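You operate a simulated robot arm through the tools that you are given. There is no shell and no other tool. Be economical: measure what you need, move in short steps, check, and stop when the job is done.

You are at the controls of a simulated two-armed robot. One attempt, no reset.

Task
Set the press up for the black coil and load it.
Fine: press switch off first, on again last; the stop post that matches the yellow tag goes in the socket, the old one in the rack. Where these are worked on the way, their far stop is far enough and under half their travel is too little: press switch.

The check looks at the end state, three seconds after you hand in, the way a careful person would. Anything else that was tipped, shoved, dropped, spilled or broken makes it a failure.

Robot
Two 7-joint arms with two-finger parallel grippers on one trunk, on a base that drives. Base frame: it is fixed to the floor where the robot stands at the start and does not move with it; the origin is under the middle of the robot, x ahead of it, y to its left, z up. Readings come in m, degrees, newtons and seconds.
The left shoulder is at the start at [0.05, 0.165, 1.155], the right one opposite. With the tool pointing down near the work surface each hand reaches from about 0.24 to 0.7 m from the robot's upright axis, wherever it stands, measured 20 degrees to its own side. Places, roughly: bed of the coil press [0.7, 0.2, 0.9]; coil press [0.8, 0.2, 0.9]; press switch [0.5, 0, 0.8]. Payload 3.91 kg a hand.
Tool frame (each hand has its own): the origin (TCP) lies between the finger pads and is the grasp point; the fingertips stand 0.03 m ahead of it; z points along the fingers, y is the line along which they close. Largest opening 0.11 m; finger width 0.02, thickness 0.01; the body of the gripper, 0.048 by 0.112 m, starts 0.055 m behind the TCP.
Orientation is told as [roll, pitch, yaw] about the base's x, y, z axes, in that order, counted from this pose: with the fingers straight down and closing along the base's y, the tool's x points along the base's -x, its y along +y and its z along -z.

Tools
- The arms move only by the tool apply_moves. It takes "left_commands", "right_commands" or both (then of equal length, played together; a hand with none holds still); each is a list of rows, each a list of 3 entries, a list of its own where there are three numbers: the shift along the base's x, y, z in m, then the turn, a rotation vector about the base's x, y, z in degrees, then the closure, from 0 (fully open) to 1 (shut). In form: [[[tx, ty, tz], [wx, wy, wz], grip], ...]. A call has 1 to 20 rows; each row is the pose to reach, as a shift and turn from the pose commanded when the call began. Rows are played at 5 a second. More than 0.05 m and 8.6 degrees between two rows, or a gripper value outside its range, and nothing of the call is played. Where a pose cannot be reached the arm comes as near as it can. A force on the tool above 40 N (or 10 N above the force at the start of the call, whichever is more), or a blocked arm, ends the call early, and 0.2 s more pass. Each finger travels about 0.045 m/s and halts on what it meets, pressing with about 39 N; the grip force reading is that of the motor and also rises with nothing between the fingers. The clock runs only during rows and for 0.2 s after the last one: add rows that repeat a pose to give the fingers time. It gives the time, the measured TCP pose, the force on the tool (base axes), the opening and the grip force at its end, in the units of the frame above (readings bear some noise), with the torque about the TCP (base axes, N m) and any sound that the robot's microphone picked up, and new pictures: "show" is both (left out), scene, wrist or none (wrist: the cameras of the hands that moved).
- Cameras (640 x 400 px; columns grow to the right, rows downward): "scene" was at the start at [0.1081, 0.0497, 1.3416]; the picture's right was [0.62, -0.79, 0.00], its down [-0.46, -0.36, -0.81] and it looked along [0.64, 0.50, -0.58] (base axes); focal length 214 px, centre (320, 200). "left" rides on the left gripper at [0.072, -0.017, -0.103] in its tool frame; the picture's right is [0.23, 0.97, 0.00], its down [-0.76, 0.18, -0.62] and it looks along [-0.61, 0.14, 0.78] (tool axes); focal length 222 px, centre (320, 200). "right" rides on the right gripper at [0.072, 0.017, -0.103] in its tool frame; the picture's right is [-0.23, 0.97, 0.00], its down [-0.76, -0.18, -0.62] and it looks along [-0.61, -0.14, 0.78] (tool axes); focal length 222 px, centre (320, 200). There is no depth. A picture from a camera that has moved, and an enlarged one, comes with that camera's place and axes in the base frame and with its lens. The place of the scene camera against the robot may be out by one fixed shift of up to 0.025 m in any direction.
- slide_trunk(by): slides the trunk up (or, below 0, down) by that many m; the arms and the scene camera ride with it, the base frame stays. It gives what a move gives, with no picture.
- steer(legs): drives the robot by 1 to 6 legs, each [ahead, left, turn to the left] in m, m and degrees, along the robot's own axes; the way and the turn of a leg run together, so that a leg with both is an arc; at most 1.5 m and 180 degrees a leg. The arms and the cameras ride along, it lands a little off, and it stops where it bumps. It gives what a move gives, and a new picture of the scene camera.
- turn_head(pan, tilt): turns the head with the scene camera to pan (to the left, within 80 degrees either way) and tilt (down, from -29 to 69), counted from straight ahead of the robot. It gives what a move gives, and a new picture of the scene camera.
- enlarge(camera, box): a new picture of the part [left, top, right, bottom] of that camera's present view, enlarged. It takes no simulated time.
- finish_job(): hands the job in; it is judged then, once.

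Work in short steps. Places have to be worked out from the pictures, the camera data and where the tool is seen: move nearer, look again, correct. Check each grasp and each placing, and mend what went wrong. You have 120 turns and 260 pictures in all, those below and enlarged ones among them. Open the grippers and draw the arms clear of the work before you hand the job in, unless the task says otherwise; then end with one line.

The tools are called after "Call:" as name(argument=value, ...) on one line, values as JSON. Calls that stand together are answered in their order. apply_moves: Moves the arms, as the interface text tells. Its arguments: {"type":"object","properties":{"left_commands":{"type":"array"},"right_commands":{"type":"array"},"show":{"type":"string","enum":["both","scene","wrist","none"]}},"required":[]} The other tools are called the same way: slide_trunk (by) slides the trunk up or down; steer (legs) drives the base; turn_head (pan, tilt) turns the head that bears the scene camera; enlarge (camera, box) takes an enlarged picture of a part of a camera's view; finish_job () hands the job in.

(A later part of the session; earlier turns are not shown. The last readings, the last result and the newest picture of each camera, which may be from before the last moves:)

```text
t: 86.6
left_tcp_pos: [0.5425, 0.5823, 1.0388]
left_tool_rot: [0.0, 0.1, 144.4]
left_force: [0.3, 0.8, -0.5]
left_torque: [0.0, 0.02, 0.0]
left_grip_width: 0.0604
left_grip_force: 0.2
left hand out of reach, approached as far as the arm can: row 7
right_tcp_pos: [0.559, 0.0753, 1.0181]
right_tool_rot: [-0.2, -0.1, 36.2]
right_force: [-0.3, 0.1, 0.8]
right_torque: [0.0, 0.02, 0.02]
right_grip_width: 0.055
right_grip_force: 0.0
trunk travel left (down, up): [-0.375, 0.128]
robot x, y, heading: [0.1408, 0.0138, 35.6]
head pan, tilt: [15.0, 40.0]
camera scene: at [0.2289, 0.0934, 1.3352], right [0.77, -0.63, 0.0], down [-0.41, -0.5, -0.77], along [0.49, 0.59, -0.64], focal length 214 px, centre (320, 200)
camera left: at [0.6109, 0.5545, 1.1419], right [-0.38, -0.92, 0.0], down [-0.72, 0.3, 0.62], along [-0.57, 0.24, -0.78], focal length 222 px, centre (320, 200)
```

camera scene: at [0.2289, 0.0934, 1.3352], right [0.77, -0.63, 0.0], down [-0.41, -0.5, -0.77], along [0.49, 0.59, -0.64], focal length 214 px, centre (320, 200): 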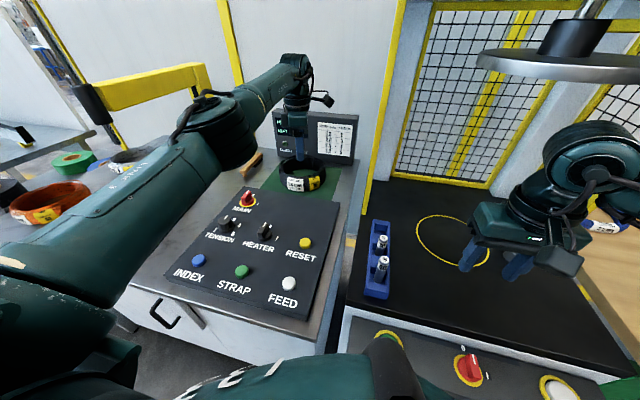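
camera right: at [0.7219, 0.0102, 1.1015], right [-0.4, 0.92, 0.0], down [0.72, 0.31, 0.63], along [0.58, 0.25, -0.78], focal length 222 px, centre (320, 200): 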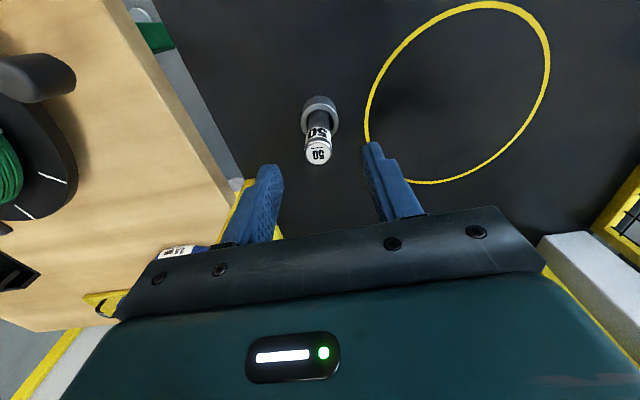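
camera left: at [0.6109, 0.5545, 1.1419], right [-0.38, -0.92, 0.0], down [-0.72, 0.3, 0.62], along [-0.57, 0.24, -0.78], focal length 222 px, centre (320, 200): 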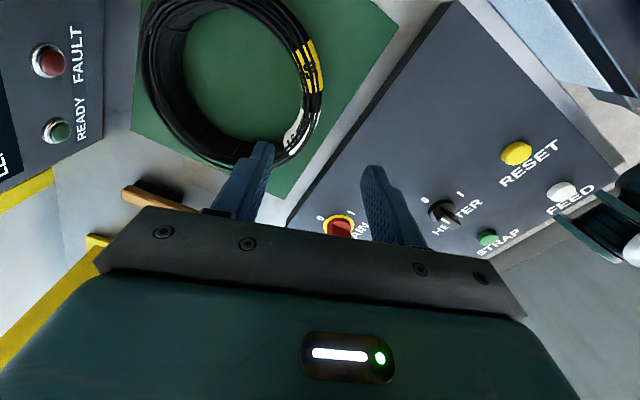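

At the edge of reach but nearly over the rim. I enlarge to measure the offset.

Call:
enlarge(camera="left", box=[130, 0, 370, 180])

```text
2.22 times, centred on (250, 90) of left
camera zoom: at [0.6109, 0.5545, 1.1419], right [-0.38, -0.92, 0.0], down [-0.72, 0.3, 0.62], along [-0.57, 0.24, -0.78], focal length 494 px, centre (476, 444)
```

zoom: 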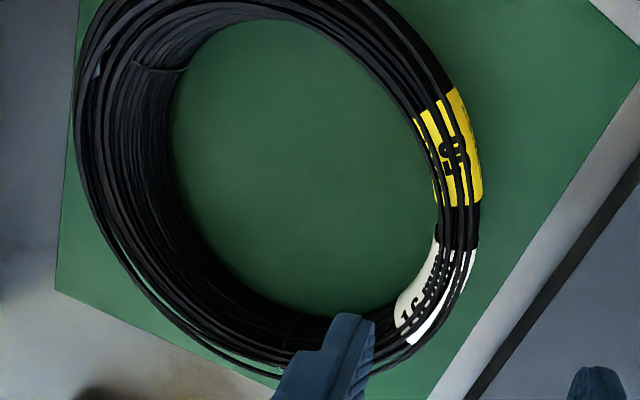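

The hand is radially aligned and ~3 mm outside the wall centre; the control panel clears the outer finger by ~14 mm. I descend to z 0.90 slowly.

Call:
apply_moves(left_commands=[[[0.001, 0.002, -0.03], [0, 0, 0], 0.45], [[0.002, 0.003, -0.06], [0, 0, 0], 0.45], [[0.002, 0.003, -0.09], [0, 0, 0], 0.45], [[0.002, 0.003, -0.09], [0, 0, 0], 0.45]])

Call:
enlarge(camera="left", box=[200, 60, 440, 240])

```text
t: 87.6
left_tcp_pos: [0.5444, 0.5879, 0.9474]
left_tool_rot: [0.1, 0.0, 144.5]
left_force: [0.3, 0.2, 0.1]
left_torque: [0.0, -0.01, 0.0]
left_grip_width: 0.0603
left_grip_force: 0.0
right_tcp_pos: [0.561, 0.0749, 1.0192]
right_tool_rot: [0.0, -0.1, 36.1]
right_force: [-0.2, -0.1, 0.8]
right_torque: [-0.02, -0.04, -0.01]
right_grip_width: 0.0552
right_grip_force: 0.0
trunk travel left (down, up): [-0.375, 0.128]
robot x, y, heading: [0.1375, 0.0151, 35.7]
head pan, tilt: [15.0, 40.0]
camera scene: at [0.2293, 0.0928, 1.3352], right [0.77, -0.63, 0.0], down [-0.41, -0.5, -0.77], along [0.49, 0.59, -0.64], focal length 214 px, centre (320, 200)
camera left: at [0.6132, 0.5589, 1.051], right [-0.38, -0.92, 0.0], down [-0.72, 0.3, 0.62], along [-0.58, 0.24, -0.78], focal length 222 px, centre (320, 200)
```

scene: 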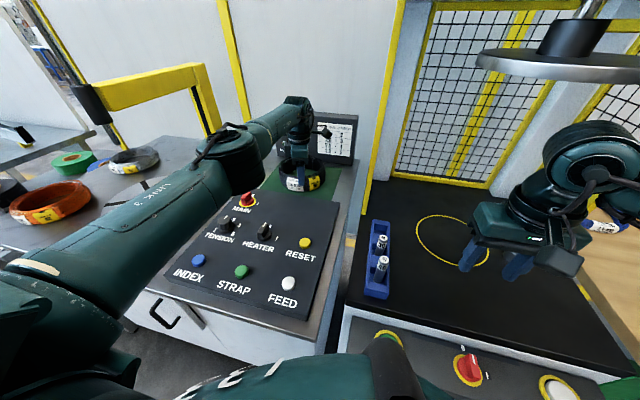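
left: 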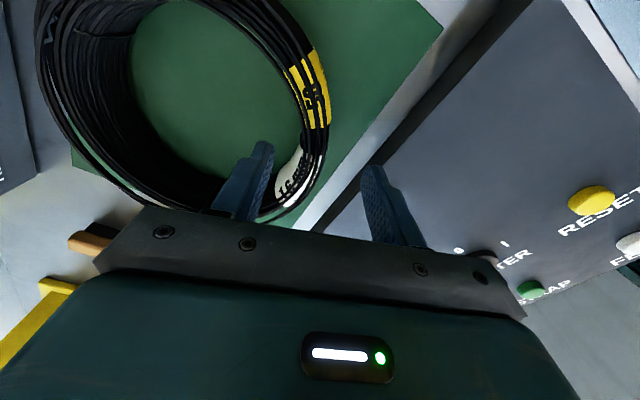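

```text
2.22 times, centred on (320, 150) of left
camera zoom: at [0.6132, 0.5589, 1.051], right [-0.38, -0.92, 0.0], down [-0.72, 0.3, 0.62], along [-0.58, 0.24, -0.78], focal length 494 px, centre (320, 311)
```

zoom: 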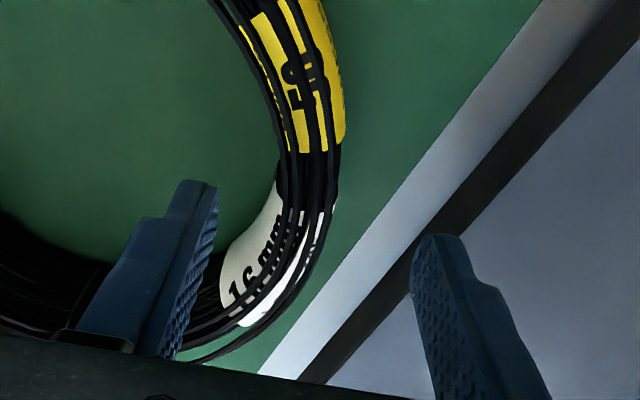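

The coil is ~18 mm further over than thought. I shift (+17, -4 mm) and recheck at this height.

Call:
apply_moves(left_commands=[[[0.009, -0.002, 0.0], [0, 0, 0], 0.45], [[0.017, -0.004, 0.0], [0, 0, 0], 0.45], [[0.017, -0.004, 0.0], [0, 0, 0], 0.45]], show="none")

Call:
enlarge(camera="left", box=[200, 60, 440, 240])

```text
t: 88.4
left_tcp_pos: [0.5509, 0.5784, 0.9493]
left_tool_rot: [0.0, 0.1, 144.5]
left_force: [-0.2, 0.0, 1.0]
left_torque: [0.02, 0.01, 0.01]
left_grip_width: 0.0604
left_grip_force: 0.0
left hand out of reach, approached as far as the arm can: row 1, 2, 3
right_tcp_pos: [0.5601, 0.0752, 1.0181]
right_tool_rot: [-0.1, -0.1, 36.1]
right_force: [-0.2, 0.3, 0.5]
right_torque: [0.0, 0.02, -0.02]
right_grip_width: 0.0551
right_grip_force: 0.0
trunk travel left (down, up): [-0.375, 0.128]
robot x, y, heading: [0.143, 0.0136, 35.7]
head pan, tilt: [15.0, 40.0]
```

```text
2.22 times, centred on (320, 150) of left
camera zoom: at [0.6198, 0.5496, 1.0511], right [-0.38, -0.92, 0.0], down [-0.72, 0.3, 0.62], along [-0.58, 0.24, -0.78], focal length 494 px, centre (320, 311)
```

zoom: 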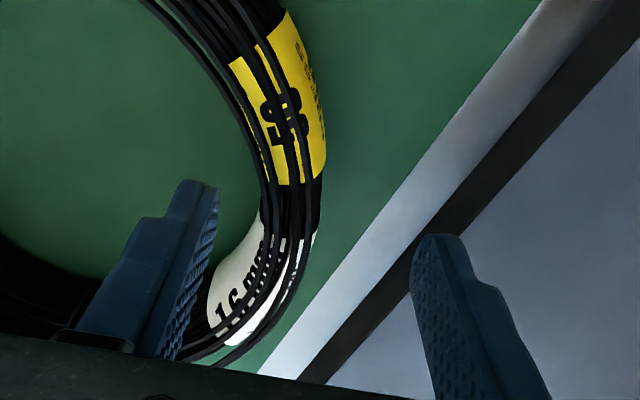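

Reach ends here, 9 mm short of centred, but the wall is between the fingers; closing will just slide the coil that little bit. I descend to z 0.90.

Call:
apply_moves(left_commands=[[[0.002, 0.001, -0.015], [0, 0, 0], 0.45], [[0.004, 0.003, -0.03], [0, 0, 0], 0.45], [[0.005, 0.006, -0.047], [0, 0, 0], 0.45], [[0.005, 0.006, -0.047], [0, 0, 0], 0.45]], show="none")

Call:
enlarge(camera="left", box=[200, 60, 440, 240])

Call:
enlarge(camera="scene", box=[250, 80, 370, 210])

```text
t: 89.4
left_tcp_pos: [0.5478, 0.5757, 0.9047]
left_tool_rot: [0.1, 0.1, 144.6]
left_force: [-0.2, 0.5, -0.5]
left_torque: [-0.02, -0.05, 0.0]
left_grip_width: 0.0604
left_grip_force: 0.1
left hand out of reach, approached as far as the arm can: row 1, 2, 3, 4
right_tcp_pos: [0.5603, 0.0749, 1.0187]
right_tool_rot: [-0.2, -0.1, 36.1]
right_force: [0.2, -0.3, -0.2]
right_torque: [0.0, -0.02, -0.04]
right_grip_width: 0.0551
right_grip_force: 0.1
trunk travel left (down, up): [-0.375, 0.128]
robot x, y, heading: [0.1417, 0.0167, 35.4]
head pan, tilt: [15.0, 40.0]
```

```text
2.22 times, centred on (320, 150) of left
camera zoom: at [0.6174, 0.548, 1.0079], right [-0.38, -0.92, 0.0], down [-0.72, 0.3, 0.62], along [-0.58, 0.24, -0.78], focal length 494 px, centre (320, 311)
```

zoom: 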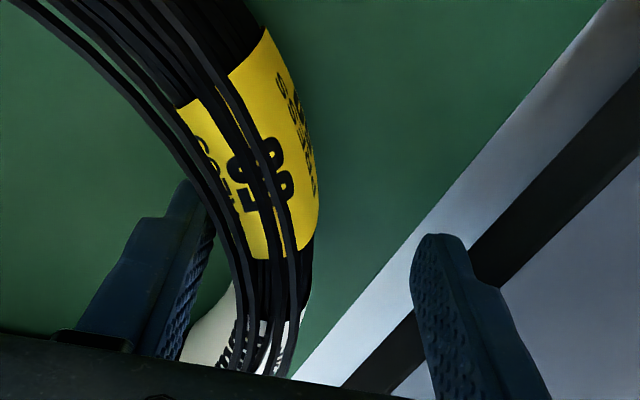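

```text
3.08 times, centred on (310, 145) of scene
camera zoom: at [0.2293, 0.093, 1.3352], right [0.77, -0.63, 0.0], down [-0.41, -0.5, -0.77], along [0.49, 0.59, -0.64], focal length 660 px, centre (351, 369)
```

zoom: 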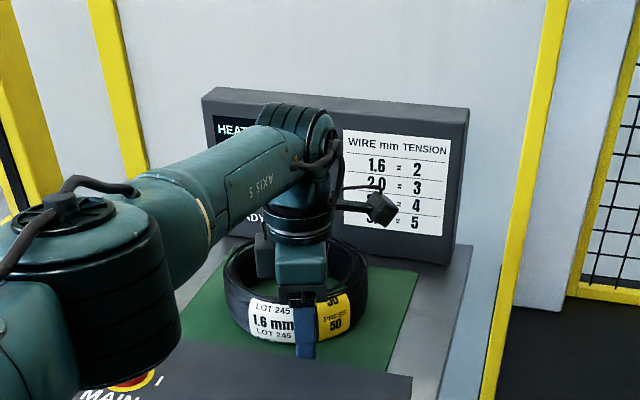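

The wall is between the fingers (outer finger between the two labels). I close.

Call:
apply_moves(left_commands=[[[0, 0, 0], [0, 0, 0], 0.6], [[0, 0, 0], [0, 0, 0], 0.7], [[0, 0, 0], [0, 0, 0], 0.8], [[0, 0, 0], [0, 0, 0], 0.95], [[0, 0, 0], [0, 0, 0], 0.95], [[0, 0, 0], [0, 0, 0], 0.95]])

Call:
enlarge(camera="scene", box=[250, 80, 370, 210])

```text
t: 90.8
left_tcp_pos: [0.5466, 0.5776, 0.9048]
left_tool_rot: [0.1, 0.1, 144.5]
left_force: [0.7, 10.7, 2.0]
left_torque: [0.4, -0.25, 0.45]
left_grip_width: 0.0219
left_grip_force: 38.8
right_tcp_pos: [0.5606, 0.0758, 1.0193]
right_tool_rot: [-0.1, -0.1, 36.1]
right_force: [0.1, 0.8, 0.5]
right_torque: [-0.02, -0.01, 0.0]
right_grip_width: 0.055
right_grip_force: 0.0
trunk travel left (down, up): [-0.375, 0.128]
robot x, y, heading: [0.1399, 0.0136, 35.7]
head pan, tilt: [15.0, 40.0]
camera scene: at [0.2291, 0.0937, 1.3352], right [0.77, -0.63, 0.0], down [-0.41, -0.5, -0.77], along [0.49, 0.59, -0.64], focal length 214 px, centre (320, 200)
camera left: at [0.6169, 0.5491, 1.0078], right [-0.38, -0.93, 0.0], down [-0.72, 0.3, 0.62], along [-0.58, 0.24, -0.78], focal length 222 px, centre (320, 200)
```

scene: 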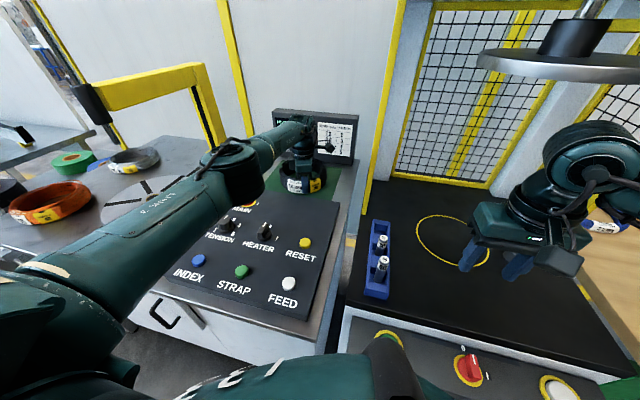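
left: 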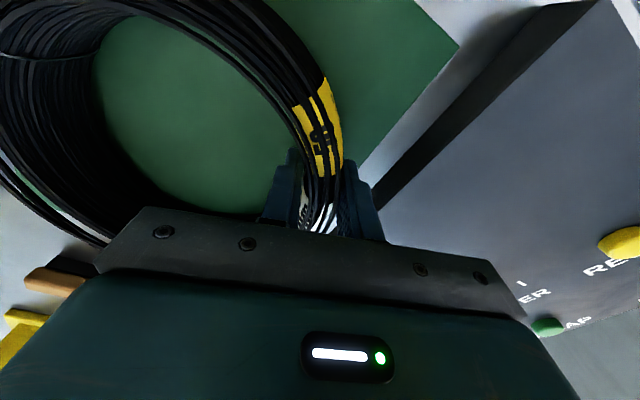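

```text
3.08 times, centred on (310, 145) of scene
camera zoom: at [0.2291, 0.0937, 1.3352], right [0.77, -0.63, 0.0], down [-0.41, -0.5, -0.77], along [0.49, 0.59, -0.64], focal length 660 px, centre (351, 369)
```

zoom: 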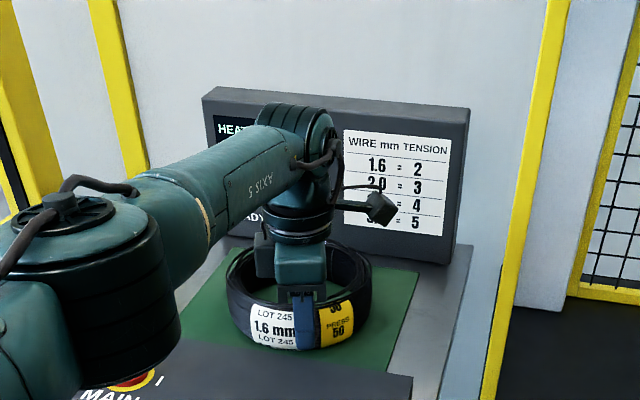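

Gripped at 22 mm. I lift a little, drawing slightly back, and check for droop.

Call:
apply_moves(left_commands=[[[0, 0, 0.01], [0, 0, 0], 0.95], [[-0.001, -0.002, 0.025], [0, 0, 0], 0.95], [[-0.003, -0.004, 0.045], [0, 0, 0], 0.95], [[-0.005, -0.007, 0.07], [0, 0, 0], 0.95], [[-0.005, -0.007, 0.07], [0, 0, 0], 0.95]])

Call:
enlarge(camera="scene", box=[250, 80, 370, 210])

```text
t: 92.0
left_tcp_pos: [0.5427, 0.572, 0.9756]
left_tool_rot: [0.2, 0.0, 144.5]
left_force: [-0.1, -0.4, -11.8]
left_torque: [-0.69, 0.51, -0.01]
left_grip_width: 0.0215
left_grip_force: 39.4
right_tcp_pos: [0.5605, 0.0776, 1.0173]
right_tool_rot: [-0.2, -0.1, 36.1]
right_force: [0.4, 0.1, -0.1]
right_torque: [0.01, 0.03, 0.02]
right_grip_width: 0.0548
right_grip_force: 0.2
trunk travel left (down, up): [-0.375, 0.128]
robot x, y, heading: [0.1421, 0.0182, 35.8]
head pan, tilt: [15.0, 40.0]
camera scene: at [0.2304, 0.0944, 1.3349], right [0.77, -0.63, 0.0], down [-0.41, -0.5, -0.76], along [0.49, 0.59, -0.64], focal length 214 px, centre (320, 200)
camera left: at [0.6123, 0.5432, 1.0789], right [-0.38, -0.92, 0.0], down [-0.72, 0.3, 0.62], along [-0.58, 0.23, -0.78], focal length 222 px, centre (320, 200)
```

scene: 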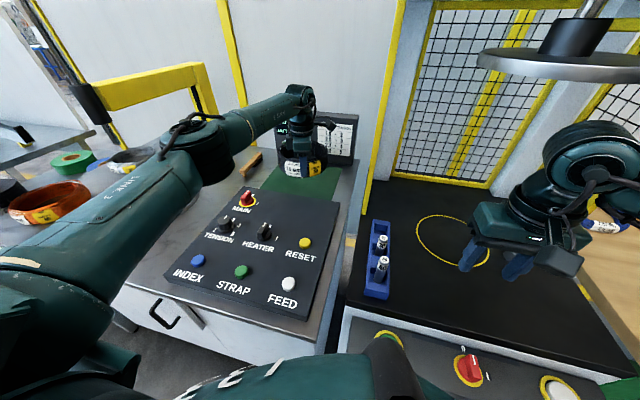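
left: 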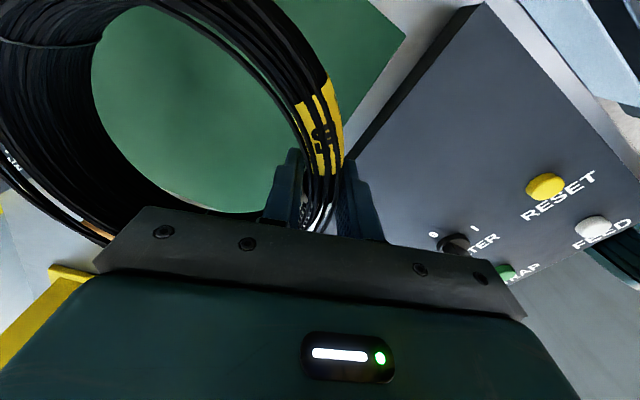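

```text
3.08 times, centred on (310, 145) of scene
camera zoom: at [0.2304, 0.0944, 1.3349], right [0.77, -0.63, 0.0], down [-0.41, -0.5, -0.76], along [0.49, 0.59, -0.64], focal length 660 px, centre (351, 369)
```

zoom: 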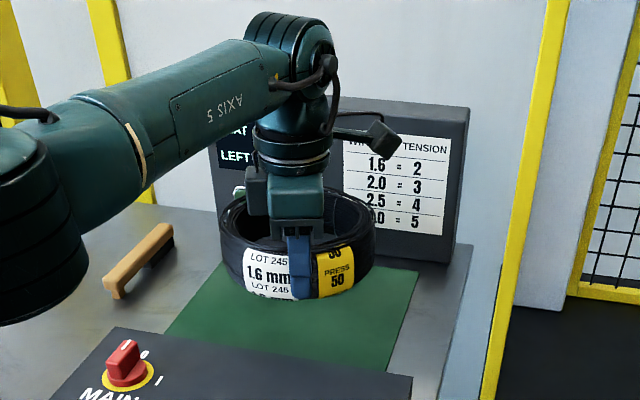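

Coil is lifted level (about 1.2 kg). I retract both hands toward the robot and up before driving.

Call:
apply_moves(left_commands=[[[-0.01, -0.014, 0.02], [0, 0, 0], 0.95], [[-0.025, -0.034, 0.04], [0, 0, -3], 0.95], [[-0.045, -0.062, 0.06], [0, 0, -6], 0.95], [[-0.065, -0.09, 0.075], [0, 0, -9], 0.95], [[-0.085, -0.117, 0.075], [0, 0, -12], 0.95], [[-0.105, -0.143, 0.075], [0, 0, -15], 0.95], [[-0.12, -0.165, 0.075], [0, 0, -18], 0.95], [[-0.12, -0.165, 0.075], [0, 0, -18], 0.95]], right_commands=[[[0, 0, 0.02], [0, 0, 0], 0.5], [[-0.02, -0.015, 0.04], [0, 0, 0], 0.5], [[-0.04, -0.03, 0.06], [0, 0, 0], 0.5], [[-0.06, -0.045, 0.08], [0, 0, 0], 0.5], [[-0.08, -0.06, 0.08], [0, 0, 0], 0.5], [[-0.1, -0.075, 0.08], [0, 0, 0], 0.5], [[-0.1, -0.075, 0.08], [0, 0, 0], 0.5], [[-0.1, -0.075, 0.08], [0, 0, 0], 0.5]], show="scene")

```text
t: 93.8
left_tcp_pos: [0.4184, 0.4071, 1.0517]
left_tool_rot: [0.1, 0.1, 126.6]
left_force: [0.4, -0.3, -11.8]
left_torque: [-0.55, 0.67, 0.03]
left_grip_width: 0.0215
left_grip_force: 39.3
right_tcp_pos: [0.4588, 0.0022, 1.0982]
right_tool_rot: [-0.2, -0.1, 36.2]
right_force: [-0.3, 0.0, -0.7]
right_torque: [0.01, 0.01, 0.03]
right_grip_width: 0.0551
right_grip_force: 0.0
trunk travel left (down, up): [-0.375, 0.128]
robot x, y, heading: [0.1445, 0.0154, 35.6]
head pan, tilt: [15.0, 40.0]
camera scene: at [0.23, 0.0939, 1.335], right [0.77, -0.63, 0.0], down [-0.41, -0.5, -0.77], along [0.49, 0.59, -0.64], focal length 214 px, centre (320, 200)
```

scene: 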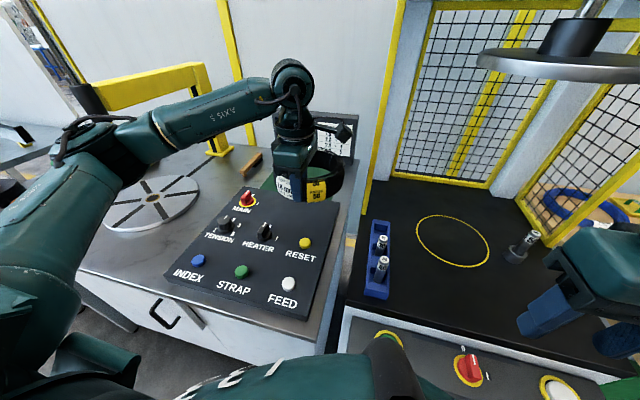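

Holding well. I drive back 8 cm and right 23 cm to stand in front of the press.

Call:
steer(legs=[[-0.08, 0, 0], [0, -0.23, 0]])

Call:
turn_head(pan=0, tilt=45)

```text
t: 96.2
left_tcp_pos: [0.4871, 0.1749, 1.0518]
left_tool_rot: [0.1, 0.1, 126.7]
left_force: [0.1, -0.3, -11.8]
left_torque: [-0.54, 0.65, 0.01]
left_grip_width: 0.0213
left_grip_force: 38.8
right_tcp_pos: [0.5287, -0.232, 1.0973]
right_tool_rot: [-0.1, 0.0, 36.3]
right_force: [-0.4, -0.5, -0.1]
right_torque: [0.01, 0.0, -0.03]
right_grip_width: 0.0549
right_grip_force: 0.0
trunk travel left (down, up): [-0.375, 0.128]
robot x, y, heading: [0.2104, -0.2196, 35.6]
head pan, tilt: [15.0, 40.0]
camera scene: at [0.3, -0.1402, 1.3351], right [0.78, -0.63, 0.0], down [-0.41, -0.5, -0.77], along [0.48, 0.59, -0.64], focal length 214 px, centre (320, 200)
```

scene: 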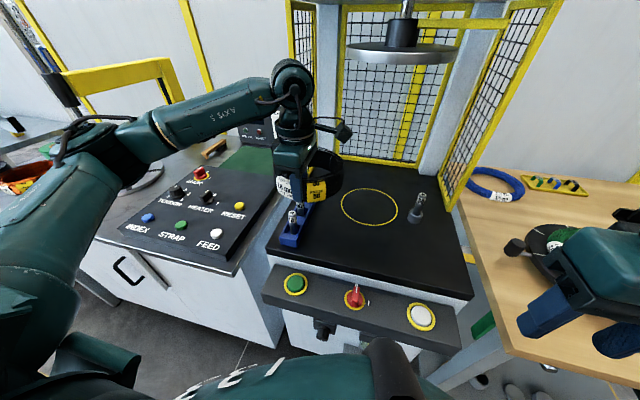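

```text
t: 97.0
left_tcp_pos: [0.4883, 0.1751, 1.0523]
left_tool_rot: [0.2, 0.1, 126.7]
left_force: [0.1, -0.5, -11.6]
left_torque: [-0.52, 0.68, -0.01]
left_grip_width: 0.0214
left_grip_force: 38.8
right_tcp_pos: [0.5284, -0.2316, 1.0976]
right_tool_rot: [-0.2, -0.1, 36.3]
right_force: [0.8, 0.0, 0.2]
right_torque: [0.01, 0.0, -0.01]
right_grip_width: 0.0548
right_grip_force: 0.0
trunk travel left (down, up): [-0.375, 0.128]
robot x, y, heading: [0.2099, -0.2192, 35.6]
head pan, tilt: [0.0, 45.0]
camera scene: at [0.3118, -0.1579, 1.3278], right [0.59, -0.81, 0.0], down [-0.57, -0.41, -0.71], along [0.57, 0.41, -0.71], focal length 214 px, centre (320, 200)
```

scene: 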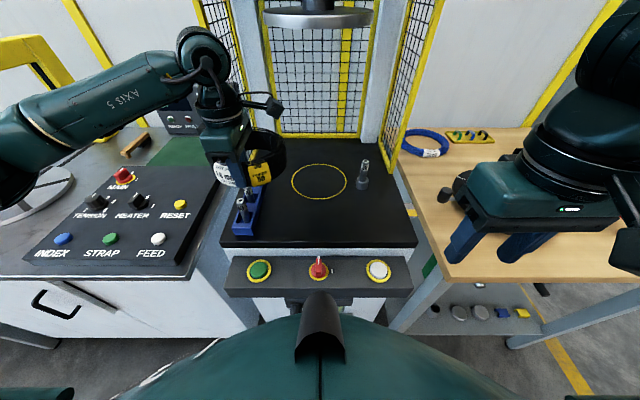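

Circle centre from wrist pictures ≈ (0.721, 0.160). To pass under the platen the hand must be low: I move right in front of it, then lower to z 0.96.

Call:
apply_moves(left_commands=[[[0.022, -0.03, 0], [0, 0, 0], 0.95], [[0.044, -0.06, 0], [0, 0, 0], 0.95], [[0.066, -0.091, 0], [0, 0, 0], 0.95], [[0.088, -0.121, 0], [0, 0, 0], 0.95], [[0.088, -0.121, -0.03], [0, 0, 0], 0.95], [[0.088, -0.121, -0.06], [0, 0, 0], 0.95], [[0.088, -0.121, -0.09], [0, 0, 0], 0.95], [[0.088, -0.121, -0.09], [0, 0, 0], 0.95]])

Call:
enlarge(camera="scene", box=[220, 100, 400, 250])

```text
t: 98.8
left_tcp_pos: [0.5732, 0.0509, 0.96]
left_tool_rot: [0.1, 0.1, 126.7]
left_force: [0.0, 0.5, -11.7]
left_torque: [-0.55, 0.69, -0.03]
left_grip_width: 0.021
left_grip_force: 38.8
right_tcp_pos: [0.5299, -0.2323, 1.098]
right_tool_rot: [0.0, -0.1, 36.4]
right_force: [-0.2, 0.5, 0.0]
right_torque: [-0.01, 0.05, 0.01]
right_grip_width: 0.055
right_grip_force: 0.1
trunk travel left (down, up): [-0.375, 0.128]
robot x, y, heading: [0.2147, -0.223, 35.7]
head pan, tilt: [0.0, 45.0]
camera scene: at [0.3119, -0.1584, 1.3278], right [0.59, -0.81, 0.0], down [-0.57, -0.41, -0.71], along [0.57, 0.41, -0.71], focal length 214 px, centre (320, 200)
camera left: at [0.6297, 0.003, 1.0628], right [-0.64, -0.76, 0.0], down [-0.6, 0.51, 0.62], along [-0.48, 0.4, -0.78], focal length 222 px, centre (320, 200)
```

scene: 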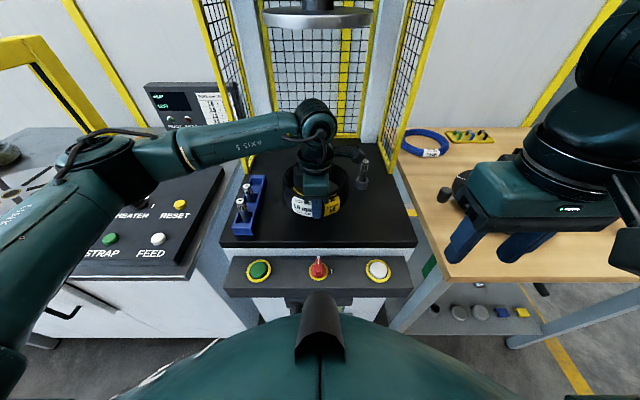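
left: 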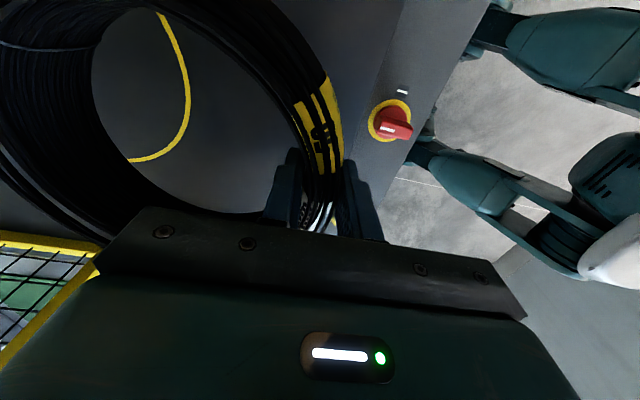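

```text
2.67 times, centred on (310, 175) of scene
camera zoom: at [0.3119, -0.1584, 1.3278], right [0.59, -0.81, 0.0], down [-0.57, -0.41, -0.71], along [0.57, 0.41, -0.71], focal length 572 px, centre (347, 267)
```

zoom: 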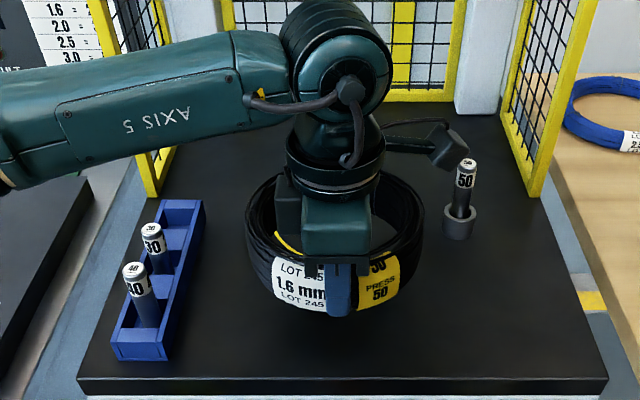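

Path ahead is clear below the platen. I advance to over the circle at z 0.945 and check.

Call:
apply_moves(left_commands=[[[0.025, 0.018, 0], [0, 0, 0], 0.95], [[0.05, 0.037, 0], [0, 0, 0], 0.95], [[0.075, 0.055, 0], [0, 0, 0], 0.95], [[0.091, 0.067, -0.01], [0, 0, 0], 0.95], [[0.091, 0.067, -0.025], [0, 0, 0], 0.95], [[0.091, 0.067, -0.025], [0, 0, 0], 0.95]])

Call:
enlarge(camera="scene", box=[240, 110, 400, 240])

Call:
enlarge(camera="left", box=[0, 0, 400, 250])

```text
t: 100.2
left_tcp_pos: [0.667, 0.1174, 0.9351]
left_tool_rot: [0.2, 0.0, 126.7]
left_force: [-0.6, -0.1, -11.7]
left_torque: [-0.54, 0.69, 0.02]
left_grip_width: 0.0213
left_grip_force: 38.5
right_tcp_pos: [0.5295, -0.232, 1.0972]
right_tool_rot: [-0.1, -0.1, 36.3]
right_force: [0.9, 0.6, 0.4]
right_torque: [0.03, -0.02, -0.01]
right_grip_width: 0.0552
right_grip_force: 0.1
trunk travel left (down, up): [-0.375, 0.128]
robot x, y, heading: [0.2119, -0.2153, 35.8]
head pan, tilt: [0.0, 45.0]
camera scene: at [0.3122, -0.1581, 1.3278], right [0.59, -0.81, 0.0], down [-0.57, -0.41, -0.71], along [0.57, 0.41, -0.71], focal length 214 px, centre (320, 200)
camera left: at [0.723, 0.0707, 1.0373], right [-0.65, -0.76, 0.0], down [-0.6, 0.51, 0.62], along [-0.48, 0.4, -0.78], focal length 222 px, centre (320, 200)
```

scene: 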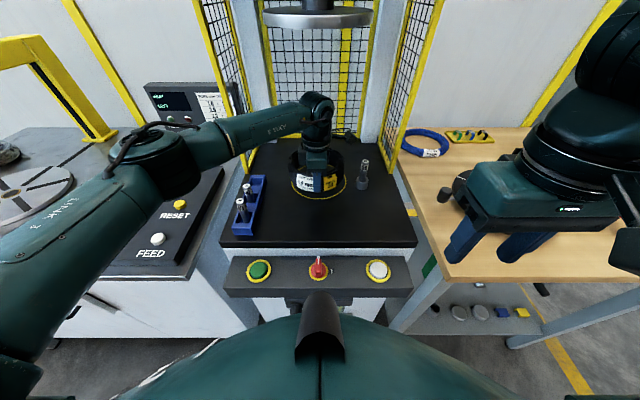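
left: 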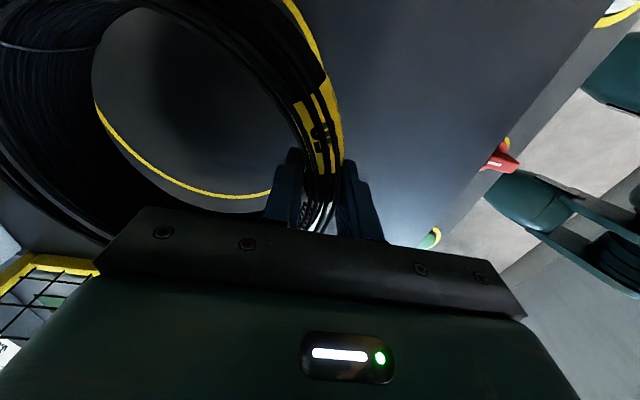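

```text
3.08 times, centred on (320, 175) of scene
camera zoom: at [0.3122, -0.1581, 1.3278], right [0.59, -0.81, 0.0], down [-0.57, -0.41, -0.71], along [0.57, 0.41, -0.71], focal length 660 px, centre (320, 277)
```

zoom: 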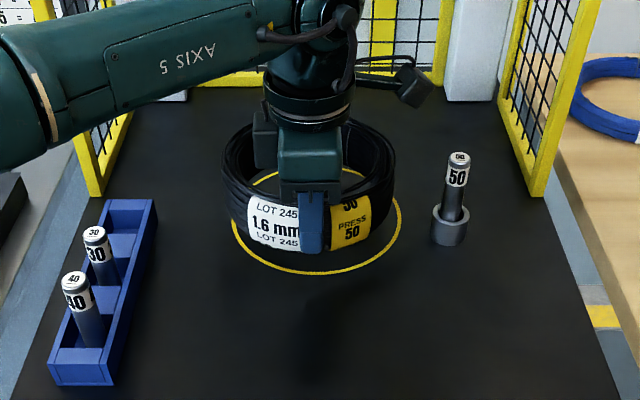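

```text
1.60 times, centred on (200, 125) of left
camera zoom: at [0.723, 0.0707, 1.0373], right [-0.65, -0.76, 0.0], down [-0.6, 0.51, 0.62], along [-0.48, 0.4, -0.78], focal length 355 px, centre (512, 320)
```

zoom: 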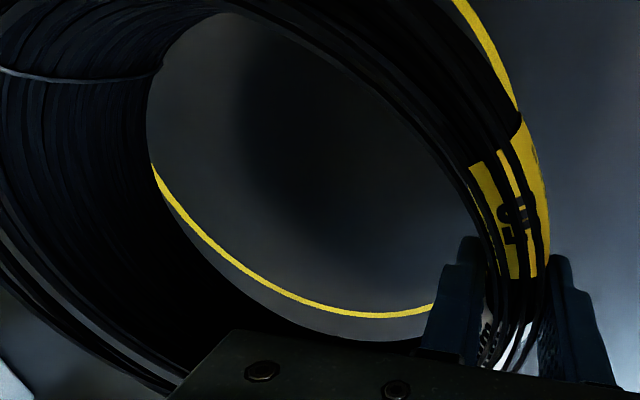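

Coil seems ~7 mm left and ~8 mm short of the circle centre. I correct and lower to just above the bed.

Call:
apply_moves(left_commands=[[[0.004, -0.001, -0.005], [0, 0, 0], 0.95], [[0.009, -0.002, -0.015], [0, 0, 0], 0.95], [[0.009, -0.002, -0.024], [0, 0, 0], 0.95], [[0.009, -0.002, -0.024], [0, 0, 0], 0.95]], show="none")

Call:
enlarge(camera="scene", box=[270, 130, 370, 210])

Call:
enlarge(camera="left", box=[0, 0, 400, 250])

```text
t: 101.2
left_tcp_pos: [0.6747, 0.1183, 0.9131]
left_tool_rot: [0.1, 0.1, 126.6]
left_force: [0.5, 0.3, -11.9]
left_torque: [-0.56, 0.66, -0.01]
left_grip_width: 0.0213
left_grip_force: 40.0
right_tcp_pos: [0.5298, -0.2322, 1.0983]
right_tool_rot: [-0.1, -0.1, 36.3]
right_force: [-0.4, 0.3, -0.4]
right_torque: [0.01, 0.04, 0.01]
right_grip_width: 0.0552
right_grip_force: 0.0
trunk travel left (down, up): [-0.375, 0.128]
robot x, y, heading: [0.2088, -0.2189, 36.1]
head pan, tilt: [0.0, 45.0]
```

```text
5.00 times, centred on (320, 170) of scene
camera zoom: at [0.3122, -0.1581, 1.3278], right [0.59, -0.81, 0.0], down [-0.57, -0.41, -0.71], along [0.57, 0.41, -0.71], focal length 1072 px, centre (320, 350)
```

zoom: 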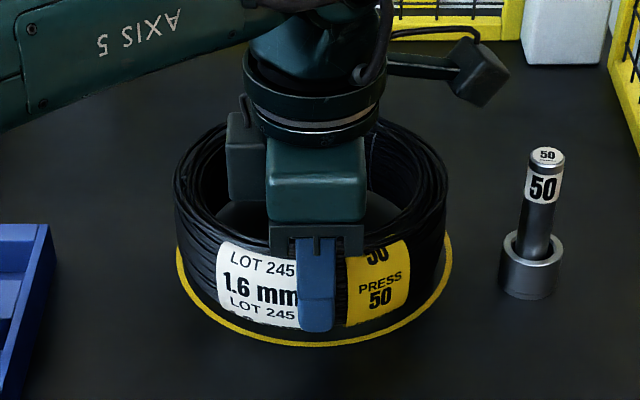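

```text
1.60 times, centred on (200, 125) of left
camera zoom: at [0.7325, 0.0708, 1.0148], right [-0.65, -0.76, 0.0], down [-0.6, 0.51, 0.62], along [-0.48, 0.4, -0.78], focal length 355 px, centre (512, 320)
```

zoom: 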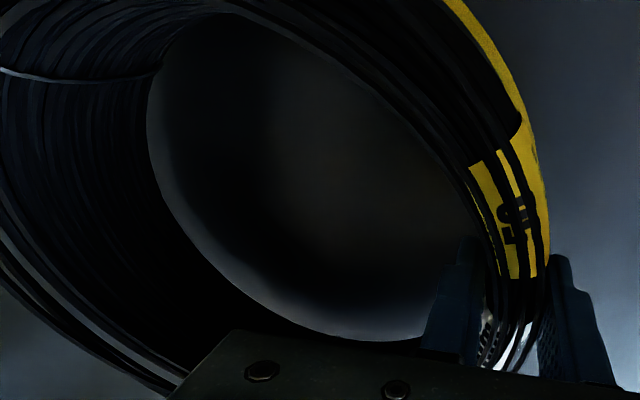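

About 2–3 mm right and 4 mm ahead remain. I correct and set it down until contact.

Call:
apply_moves(left_commands=[[[0.0047, 0.0004, 0.0], [0, 0, 0], 0.95], [[0.0047, 0.0004, -0.005], [0, 0, 0], 0.95], [[0.0047, 0.0004, -0.009], [0, 0, 0], 0.95], [[0.0047, 0.0004, -0.012], [0, 0, 0], 0.95], [[0.0047, 0.0004, -0.014], [0, 0, 0], 0.95], [[0.0047, 0.0004, -0.014], [0, 0, 0], 0.95]], show="none")

Call:
enlarge(camera="scene", box=[270, 130, 370, 210])

```text
t: 102.6
left_tcp_pos: [0.6796, 0.1191, 0.9022]
left_tool_rot: [-0.2, 0.1, 126.7]
left_force: [0.8, 2.6, 16.1]
left_torque: [0.22, 0.77, 0.08]
left_grip_width: 0.0213
left_grip_force: 38.9
right_tcp_pos: [0.5264, -0.2332, 1.099]
right_tool_rot: [-0.1, -0.2, 36.3]
right_force: [0.0, 0.6, 0.0]
right_torque: [-0.01, 0.01, 0.02]
right_grip_width: 0.055
right_grip_force: 0.0
trunk travel left (down, up): [-0.375, 0.128]
robot x, y, heading: [0.2093, -0.2151, 35.6]
head pan, tilt: [0.0, 45.0]
```

```text
5.00 times, centred on (320, 170) of scene
camera zoom: at [0.3103, -0.1595, 1.3284], right [0.59, -0.81, 0.0], down [-0.57, -0.41, -0.71], along [0.57, 0.41, -0.71], focal length 1072 px, centre (320, 350)
```

zoom: 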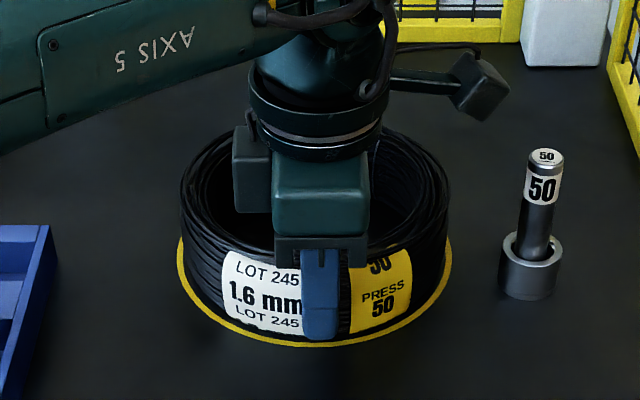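

Set down, gap around the circle looks even. I relieve, open, rise to z 0.97 and retract.

Call:
apply_moves(left_commands=[[[0, 0, 0.003], [0, 0, 0], 0.95], [[0, 0, 0.003], [0, 0, 0], 0.7], [[0, 0, 0.003], [0, 0, 0], 0.6], [[0, 0, 0.003], [0, 0, 0], 0.55], [[0, 0, 0.003], [0, 0, 0], 0.55], [[0, 0, 0.03], [0, 0, 0], 0.55], [[0, 0, 0.06], [0, 0, 0], 0.55], [[0, 0, 0.072], [0, 0, 0], 0.55], [[-0.03, -0.022, 0.075], [0, 0, 0], 0.55], [[-0.06, -0.044, 0.075], [0, 0, 0], 0.55], [[-0.09, -0.066, 0.075], [0, 0, 0], 0.55], [[-0.12, -0.088, 0.08], [0, 0, 0], 0.55], [[-0.15, -0.11, 0.1], [0, 0, 0], 0.55]])

Call:
enlarge(camera="scene", box=[270, 130, 370, 210])

```text
t: 105.4
left_tcp_pos: [0.5315, 0.0085, 1.0003]
left_tool_rot: [-0.1, 0.1, 126.9]
left_force: [0.0, 0.1, -0.8]
left_torque: [0.0, -0.03, -0.01]
left_grip_width: 0.0496
left_grip_force: 0.1
right_tcp_pos: [0.5276, -0.2311, 1.0979]
right_tool_rot: [0.0, -0.1, 36.2]
right_force: [0.9, 0.3, 0.6]
right_torque: [0.0, -0.01, 0.01]
right_grip_width: 0.0547
right_grip_force: 0.2
trunk travel left (down, up): [-0.375, 0.128]
robot x, y, heading: [0.214, -0.2193, 35.4]
head pan, tilt: [0.0, 45.0]
camera scene: at [0.3109, -0.1591, 1.328], right [0.59, -0.81, 0.0], down [-0.57, -0.41, -0.71], along [0.57, 0.41, -0.71], focal length 214 px, centre (320, 200)
camera left: at [0.5877, -0.0392, 1.1026], right [-0.64, -0.76, 0.0], down [-0.6, 0.5, 0.62], along [-0.48, 0.4, -0.78], focal length 222 px, centre (320, 200)
```

scene: 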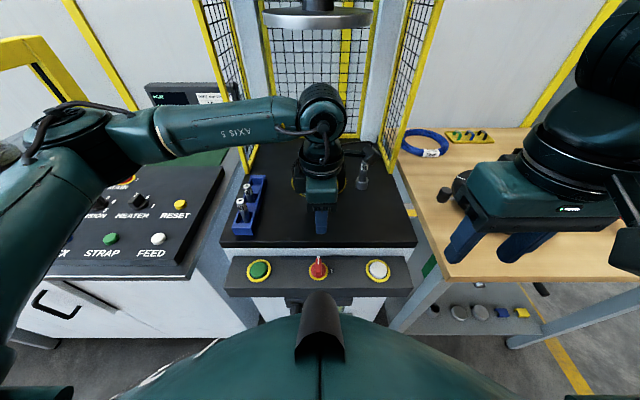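
left: 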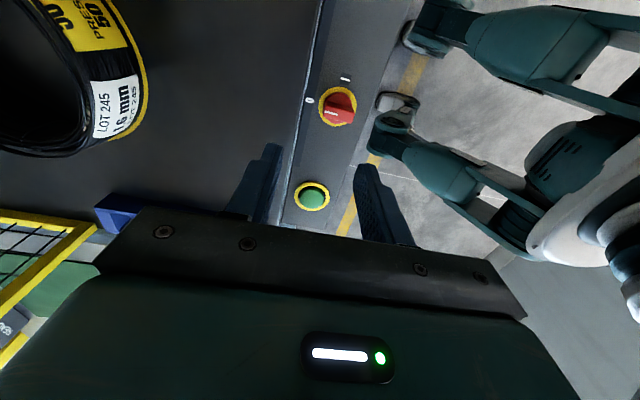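

```text
5.00 times, centred on (320, 170) of scene
camera zoom: at [0.3109, -0.1591, 1.328], right [0.59, -0.81, 0.0], down [-0.57, -0.41, -0.71], along [0.57, 0.41, -0.71], focal length 1072 px, centre (320, 350)
```

zoom: 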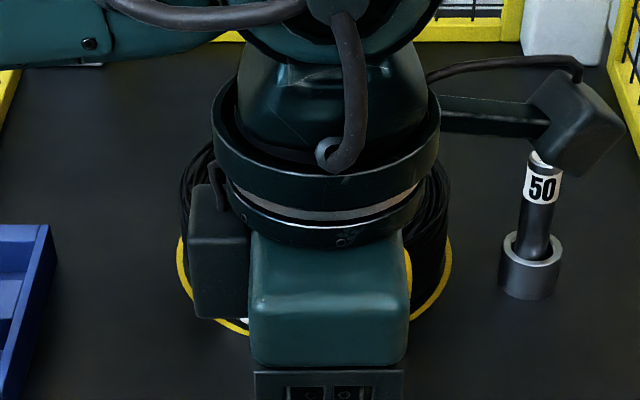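

I stow the left hand to the left and inspect the coil.

Call:
apply_moves(left_commands=[[[-0.03, 0.005, 0.03], [0, 0, 0], 0.3], [[-0.065, 0.02, 0.06], [0, 0, 0], 0.3], [[-0.1, 0.04, 0.08], [0, 0, 0], 0.2], [[-0.135, 0.065, 0.09], [0, 0, 0], 0.1], [[-0.17, 0.09, 0.09], [0, 0, 0], 0], [[-0.205, 0.12, 0.09], [0, 0, 0], 0], [[-0.24, 0.15, 0.09], [0, 0, 0], 0], [[-0.27, 0.18, 0.09], [0, 0, 0], 0]], show="none")

Call:
enlarge(camera="scene", box=[230, 110, 400, 290])

Call:
enlarge(camera="scene", box=[270, 130, 370, 210])

```text
t: 107.2
left_tcp_pos: [0.2571, 0.1871, 1.0872]
left_tool_rot: [0.2, 0.0, 126.6]
left_force: [-0.5, 0.6, -1.0]
left_torque: [-0.03, -0.04, 0.01]
left_grip_width: 0.1101
left_grip_force: 0.1
right_tcp_pos: [0.5273, -0.231, 1.0975]
right_tool_rot: [-0.2, -0.2, 36.2]
right_force: [-0.2, 0.0, 0.2]
right_torque: [0.02, -0.01, 0.02]
right_grip_width: 0.0551
right_grip_force: 0.1
trunk travel left (down, up): [-0.375, 0.128]
robot x, y, heading: [0.2112, -0.216, 35.6]
head pan, tilt: [0.0, 45.0]
```

```text
2.22 times, centred on (315, 200) of scene
camera zoom: at [0.3104, -0.1588, 1.328], right [0.59, -0.81, 0.0], down [-0.57, -0.41, -0.71], along [0.57, 0.41, -0.71], focal length 477 px, centre (331, 200)
```

zoom: 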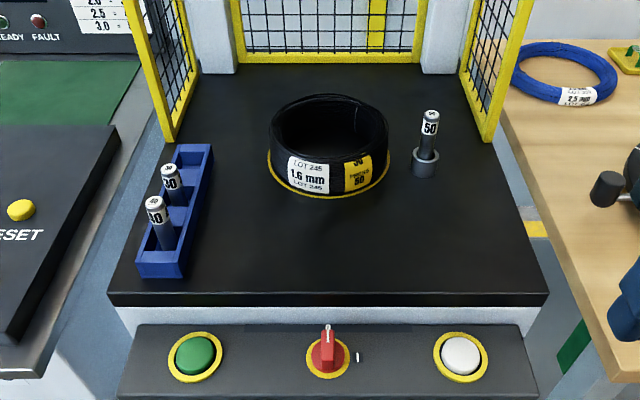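

```text
5.00 times, centred on (320, 170) of scene
camera zoom: at [0.3104, -0.1588, 1.328], right [0.59, -0.81, 0.0], down [-0.57, -0.41, -0.71], along [0.57, 0.41, -0.71], focal length 1072 px, centre (320, 350)
```

zoom: 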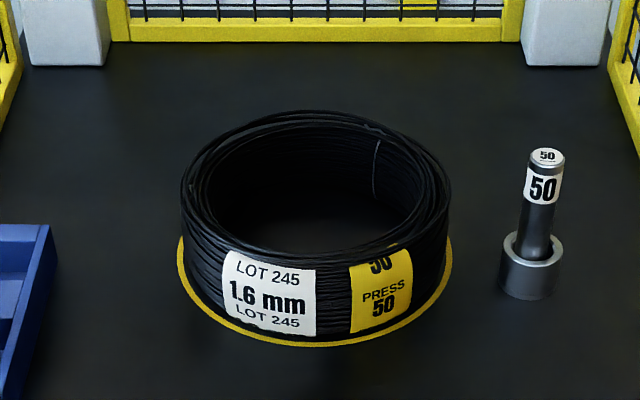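

Coil sits centred in the circle. Now the switch: I bring the right hand over the knob (yaw 37°).

Call:
apply_moves(right_commands=[[[-0.004, 0.04, -0.02], [0, 0, 0], 0.6], [[-0.008, 0.08, -0.04], [0, 0, 0], 0.6], [[-0.012, 0.12, -0.07], [0, 0, 0], 0.6], [[-0.016, 0.16, -0.1], [0, 0, 0.5], 0.6], [[-0.019, 0.2, -0.13], [0, 0, 0.7], 0.6], [[-0.021, 0.23, -0.16], [0, 0, 0.7], 0.6], [[-0.021, 0.23, -0.165], [0, 0, 0.7], 0.6], [[-0.021, 0.23, -0.165], [0, 0, 0.7], 0.6]], show="none")

Call:
enlarge(camera="right", box=[220, 60, 420, 185])

Call:
enlarge(camera="scene", box=[260, 180, 380, 300])

```text
refused: row 3 steps farther than a row can; nothing moved
```

```text
3.20 times, centred on (320, 122) of right
camera zoom: at [0.458, -0.2608, 1.2008], right [-0.39, 0.92, 0.0], down [0.72, 0.31, 0.63], along [0.58, 0.24, -0.78], focal length 711 px, centre (320, 448)
```

zoom: 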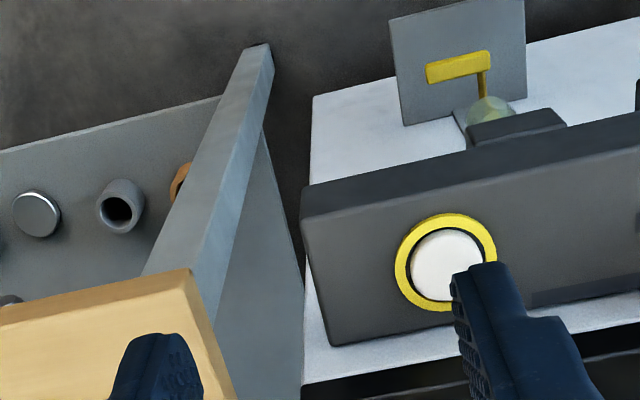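

```text
3.33 times, centred on (320, 240) of scene
camera zoom: at [0.3104, -0.1588, 1.328], right [0.59, -0.81, 0.0], down [-0.57, -0.41, -0.71], along [0.57, 0.41, -0.71], focal length 715 px, centre (320, 67)
```

zoom: 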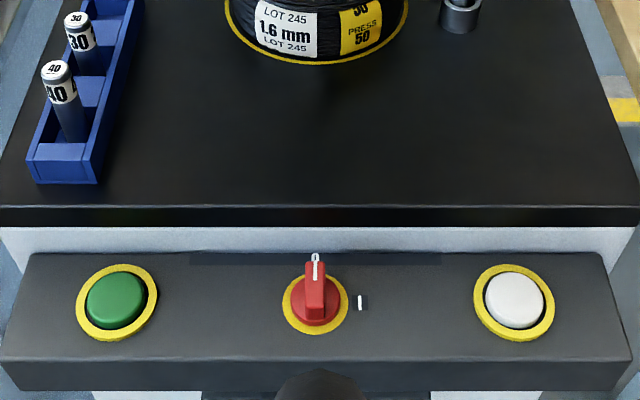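

The step was slightly too large; I resend with smaller ones.

Call:
apply_moves(right_commands=[[[-0.003, 0.035, -0.02], [0, 0, 0], 0.6], [[-0.006, 0.07, -0.04], [0, 0, 0], 0.6], [[-0.009, 0.105, -0.06], [0, 0, 0], 0.6], [[-0.012, 0.14, -0.08], [0, 0, 0.5], 0.6], [[-0.015, 0.175, -0.1], [0, 0, 0.7], 0.6], [[-0.018, 0.205, -0.125], [0, 0, 0.7], 0.6], [[-0.021, 0.23, -0.15], [0, 0, 0.7], 0.6], [[-0.021, 0.23, -0.165], [0, 0, 0.7], 0.6], [[-0.021, 0.23, -0.165], [0, 0, 0.7], 0.6]], show="none")

Call:
enlarge(camera="right", box=[220, 60, 420, 185])

```text
t: 109.2
left_tcp_pos: [0.2578, 0.1862, 1.0866]
left_tool_rot: [0.1, 0.0, 126.7]
left_force: [-0.4, -0.5, -0.3]
left_torque: [-0.03, 0.01, 0.01]
left_grip_width: 0.11
left_grip_force: 0.1
right_tcp_pos: [0.5068, -0.0019, 0.9329]
right_tool_rot: [-0.1, -0.1, 37.1]
right_force: [0.8, -0.6, -1.0]
right_torque: [-0.01, -0.02, 0.01]
right_grip_width: 0.0444
right_grip_force: 0.0
trunk travel left (down, up): [-0.375, 0.128]
robot x, y, heading: [0.2138, -0.2195, 35.9]
head pan, tilt: [0.0, 45.0]
```

```text
3.20 times, centred on (320, 122) of right
camera zoom: at [0.4385, -0.0314, 1.0356], right [-0.4, 0.91, 0.0], down [0.71, 0.32, 0.63], along [0.57, 0.25, -0.78], focal length 711 px, centre (320, 448)
```

zoom: 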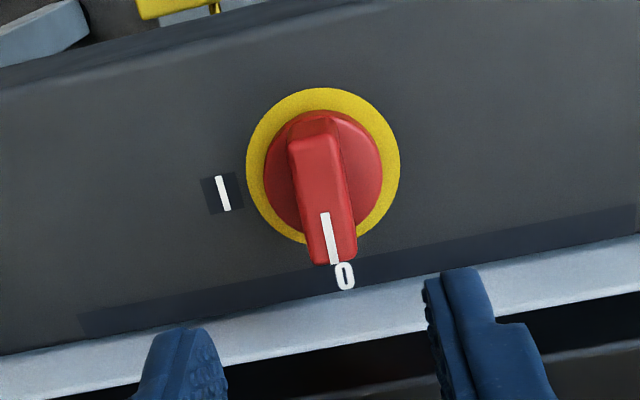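

Perfectly aligned. I descend and grip the ridge.

Call:
apply_moves(right_commands=[[[0, 0, -0.03], [0, 0, 0], 0.6], [[0, 0, -0.06], [0, 0, 0], 0.6], [[0, 0, -0.085], [0, 0, 0], 0.6], [[0, 0, -0.0925], [0, 0, 0], 0.6], [[0, 0, -0.0925], [0, 0, 0], 0.95], [[0, 0, -0.0925], [0, 0, 0], 0.95], [[0, 0, -0.0925], [0, 0, 0], 0.95], [[0, 0, -0.0925], [0, 0, 0], 0.95]], show="wrist")

```text
t: 111.0
left_tcp_pos: [0.2579, 0.1887, 1.0869]
left_tool_rot: [0.0, 0.1, 126.7]
left_force: [0.4, -0.1, 0.2]
left_torque: [-0.01, 0.02, 0.0]
left_grip_width: 0.1102
left_grip_force: 0.0
right_tcp_pos: [0.5082, -0.0011, 0.8407]
right_tool_rot: [-0.2, -0.1, 36.9]
right_force: [-4.7, 3.8, -6.0]
right_torque: [0.45, -0.12, -0.71]
right_grip_width: 0.0147
right_grip_force: 45.1
trunk travel left (down, up): [-0.375, 0.128]
robot x, y, heading: [0.2122, -0.2171, 35.8]
head pan, tilt: [0.0, 45.0]
camera right: at [0.4391, -0.0299, 0.9432], right [-0.4, 0.91, 0.0], down [0.71, 0.32, 0.62], along [0.57, 0.25, -0.78], focal length 222 px, centre (320, 200)
```

right: 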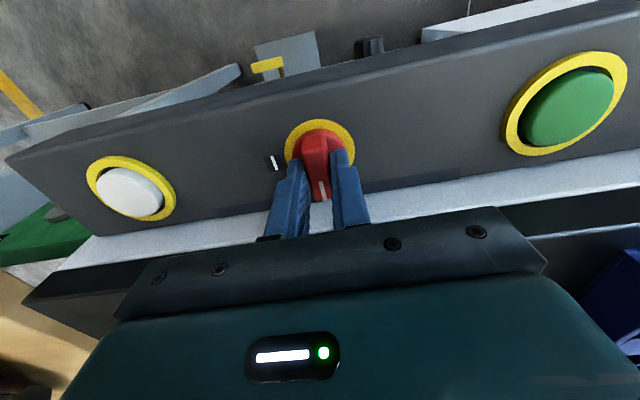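

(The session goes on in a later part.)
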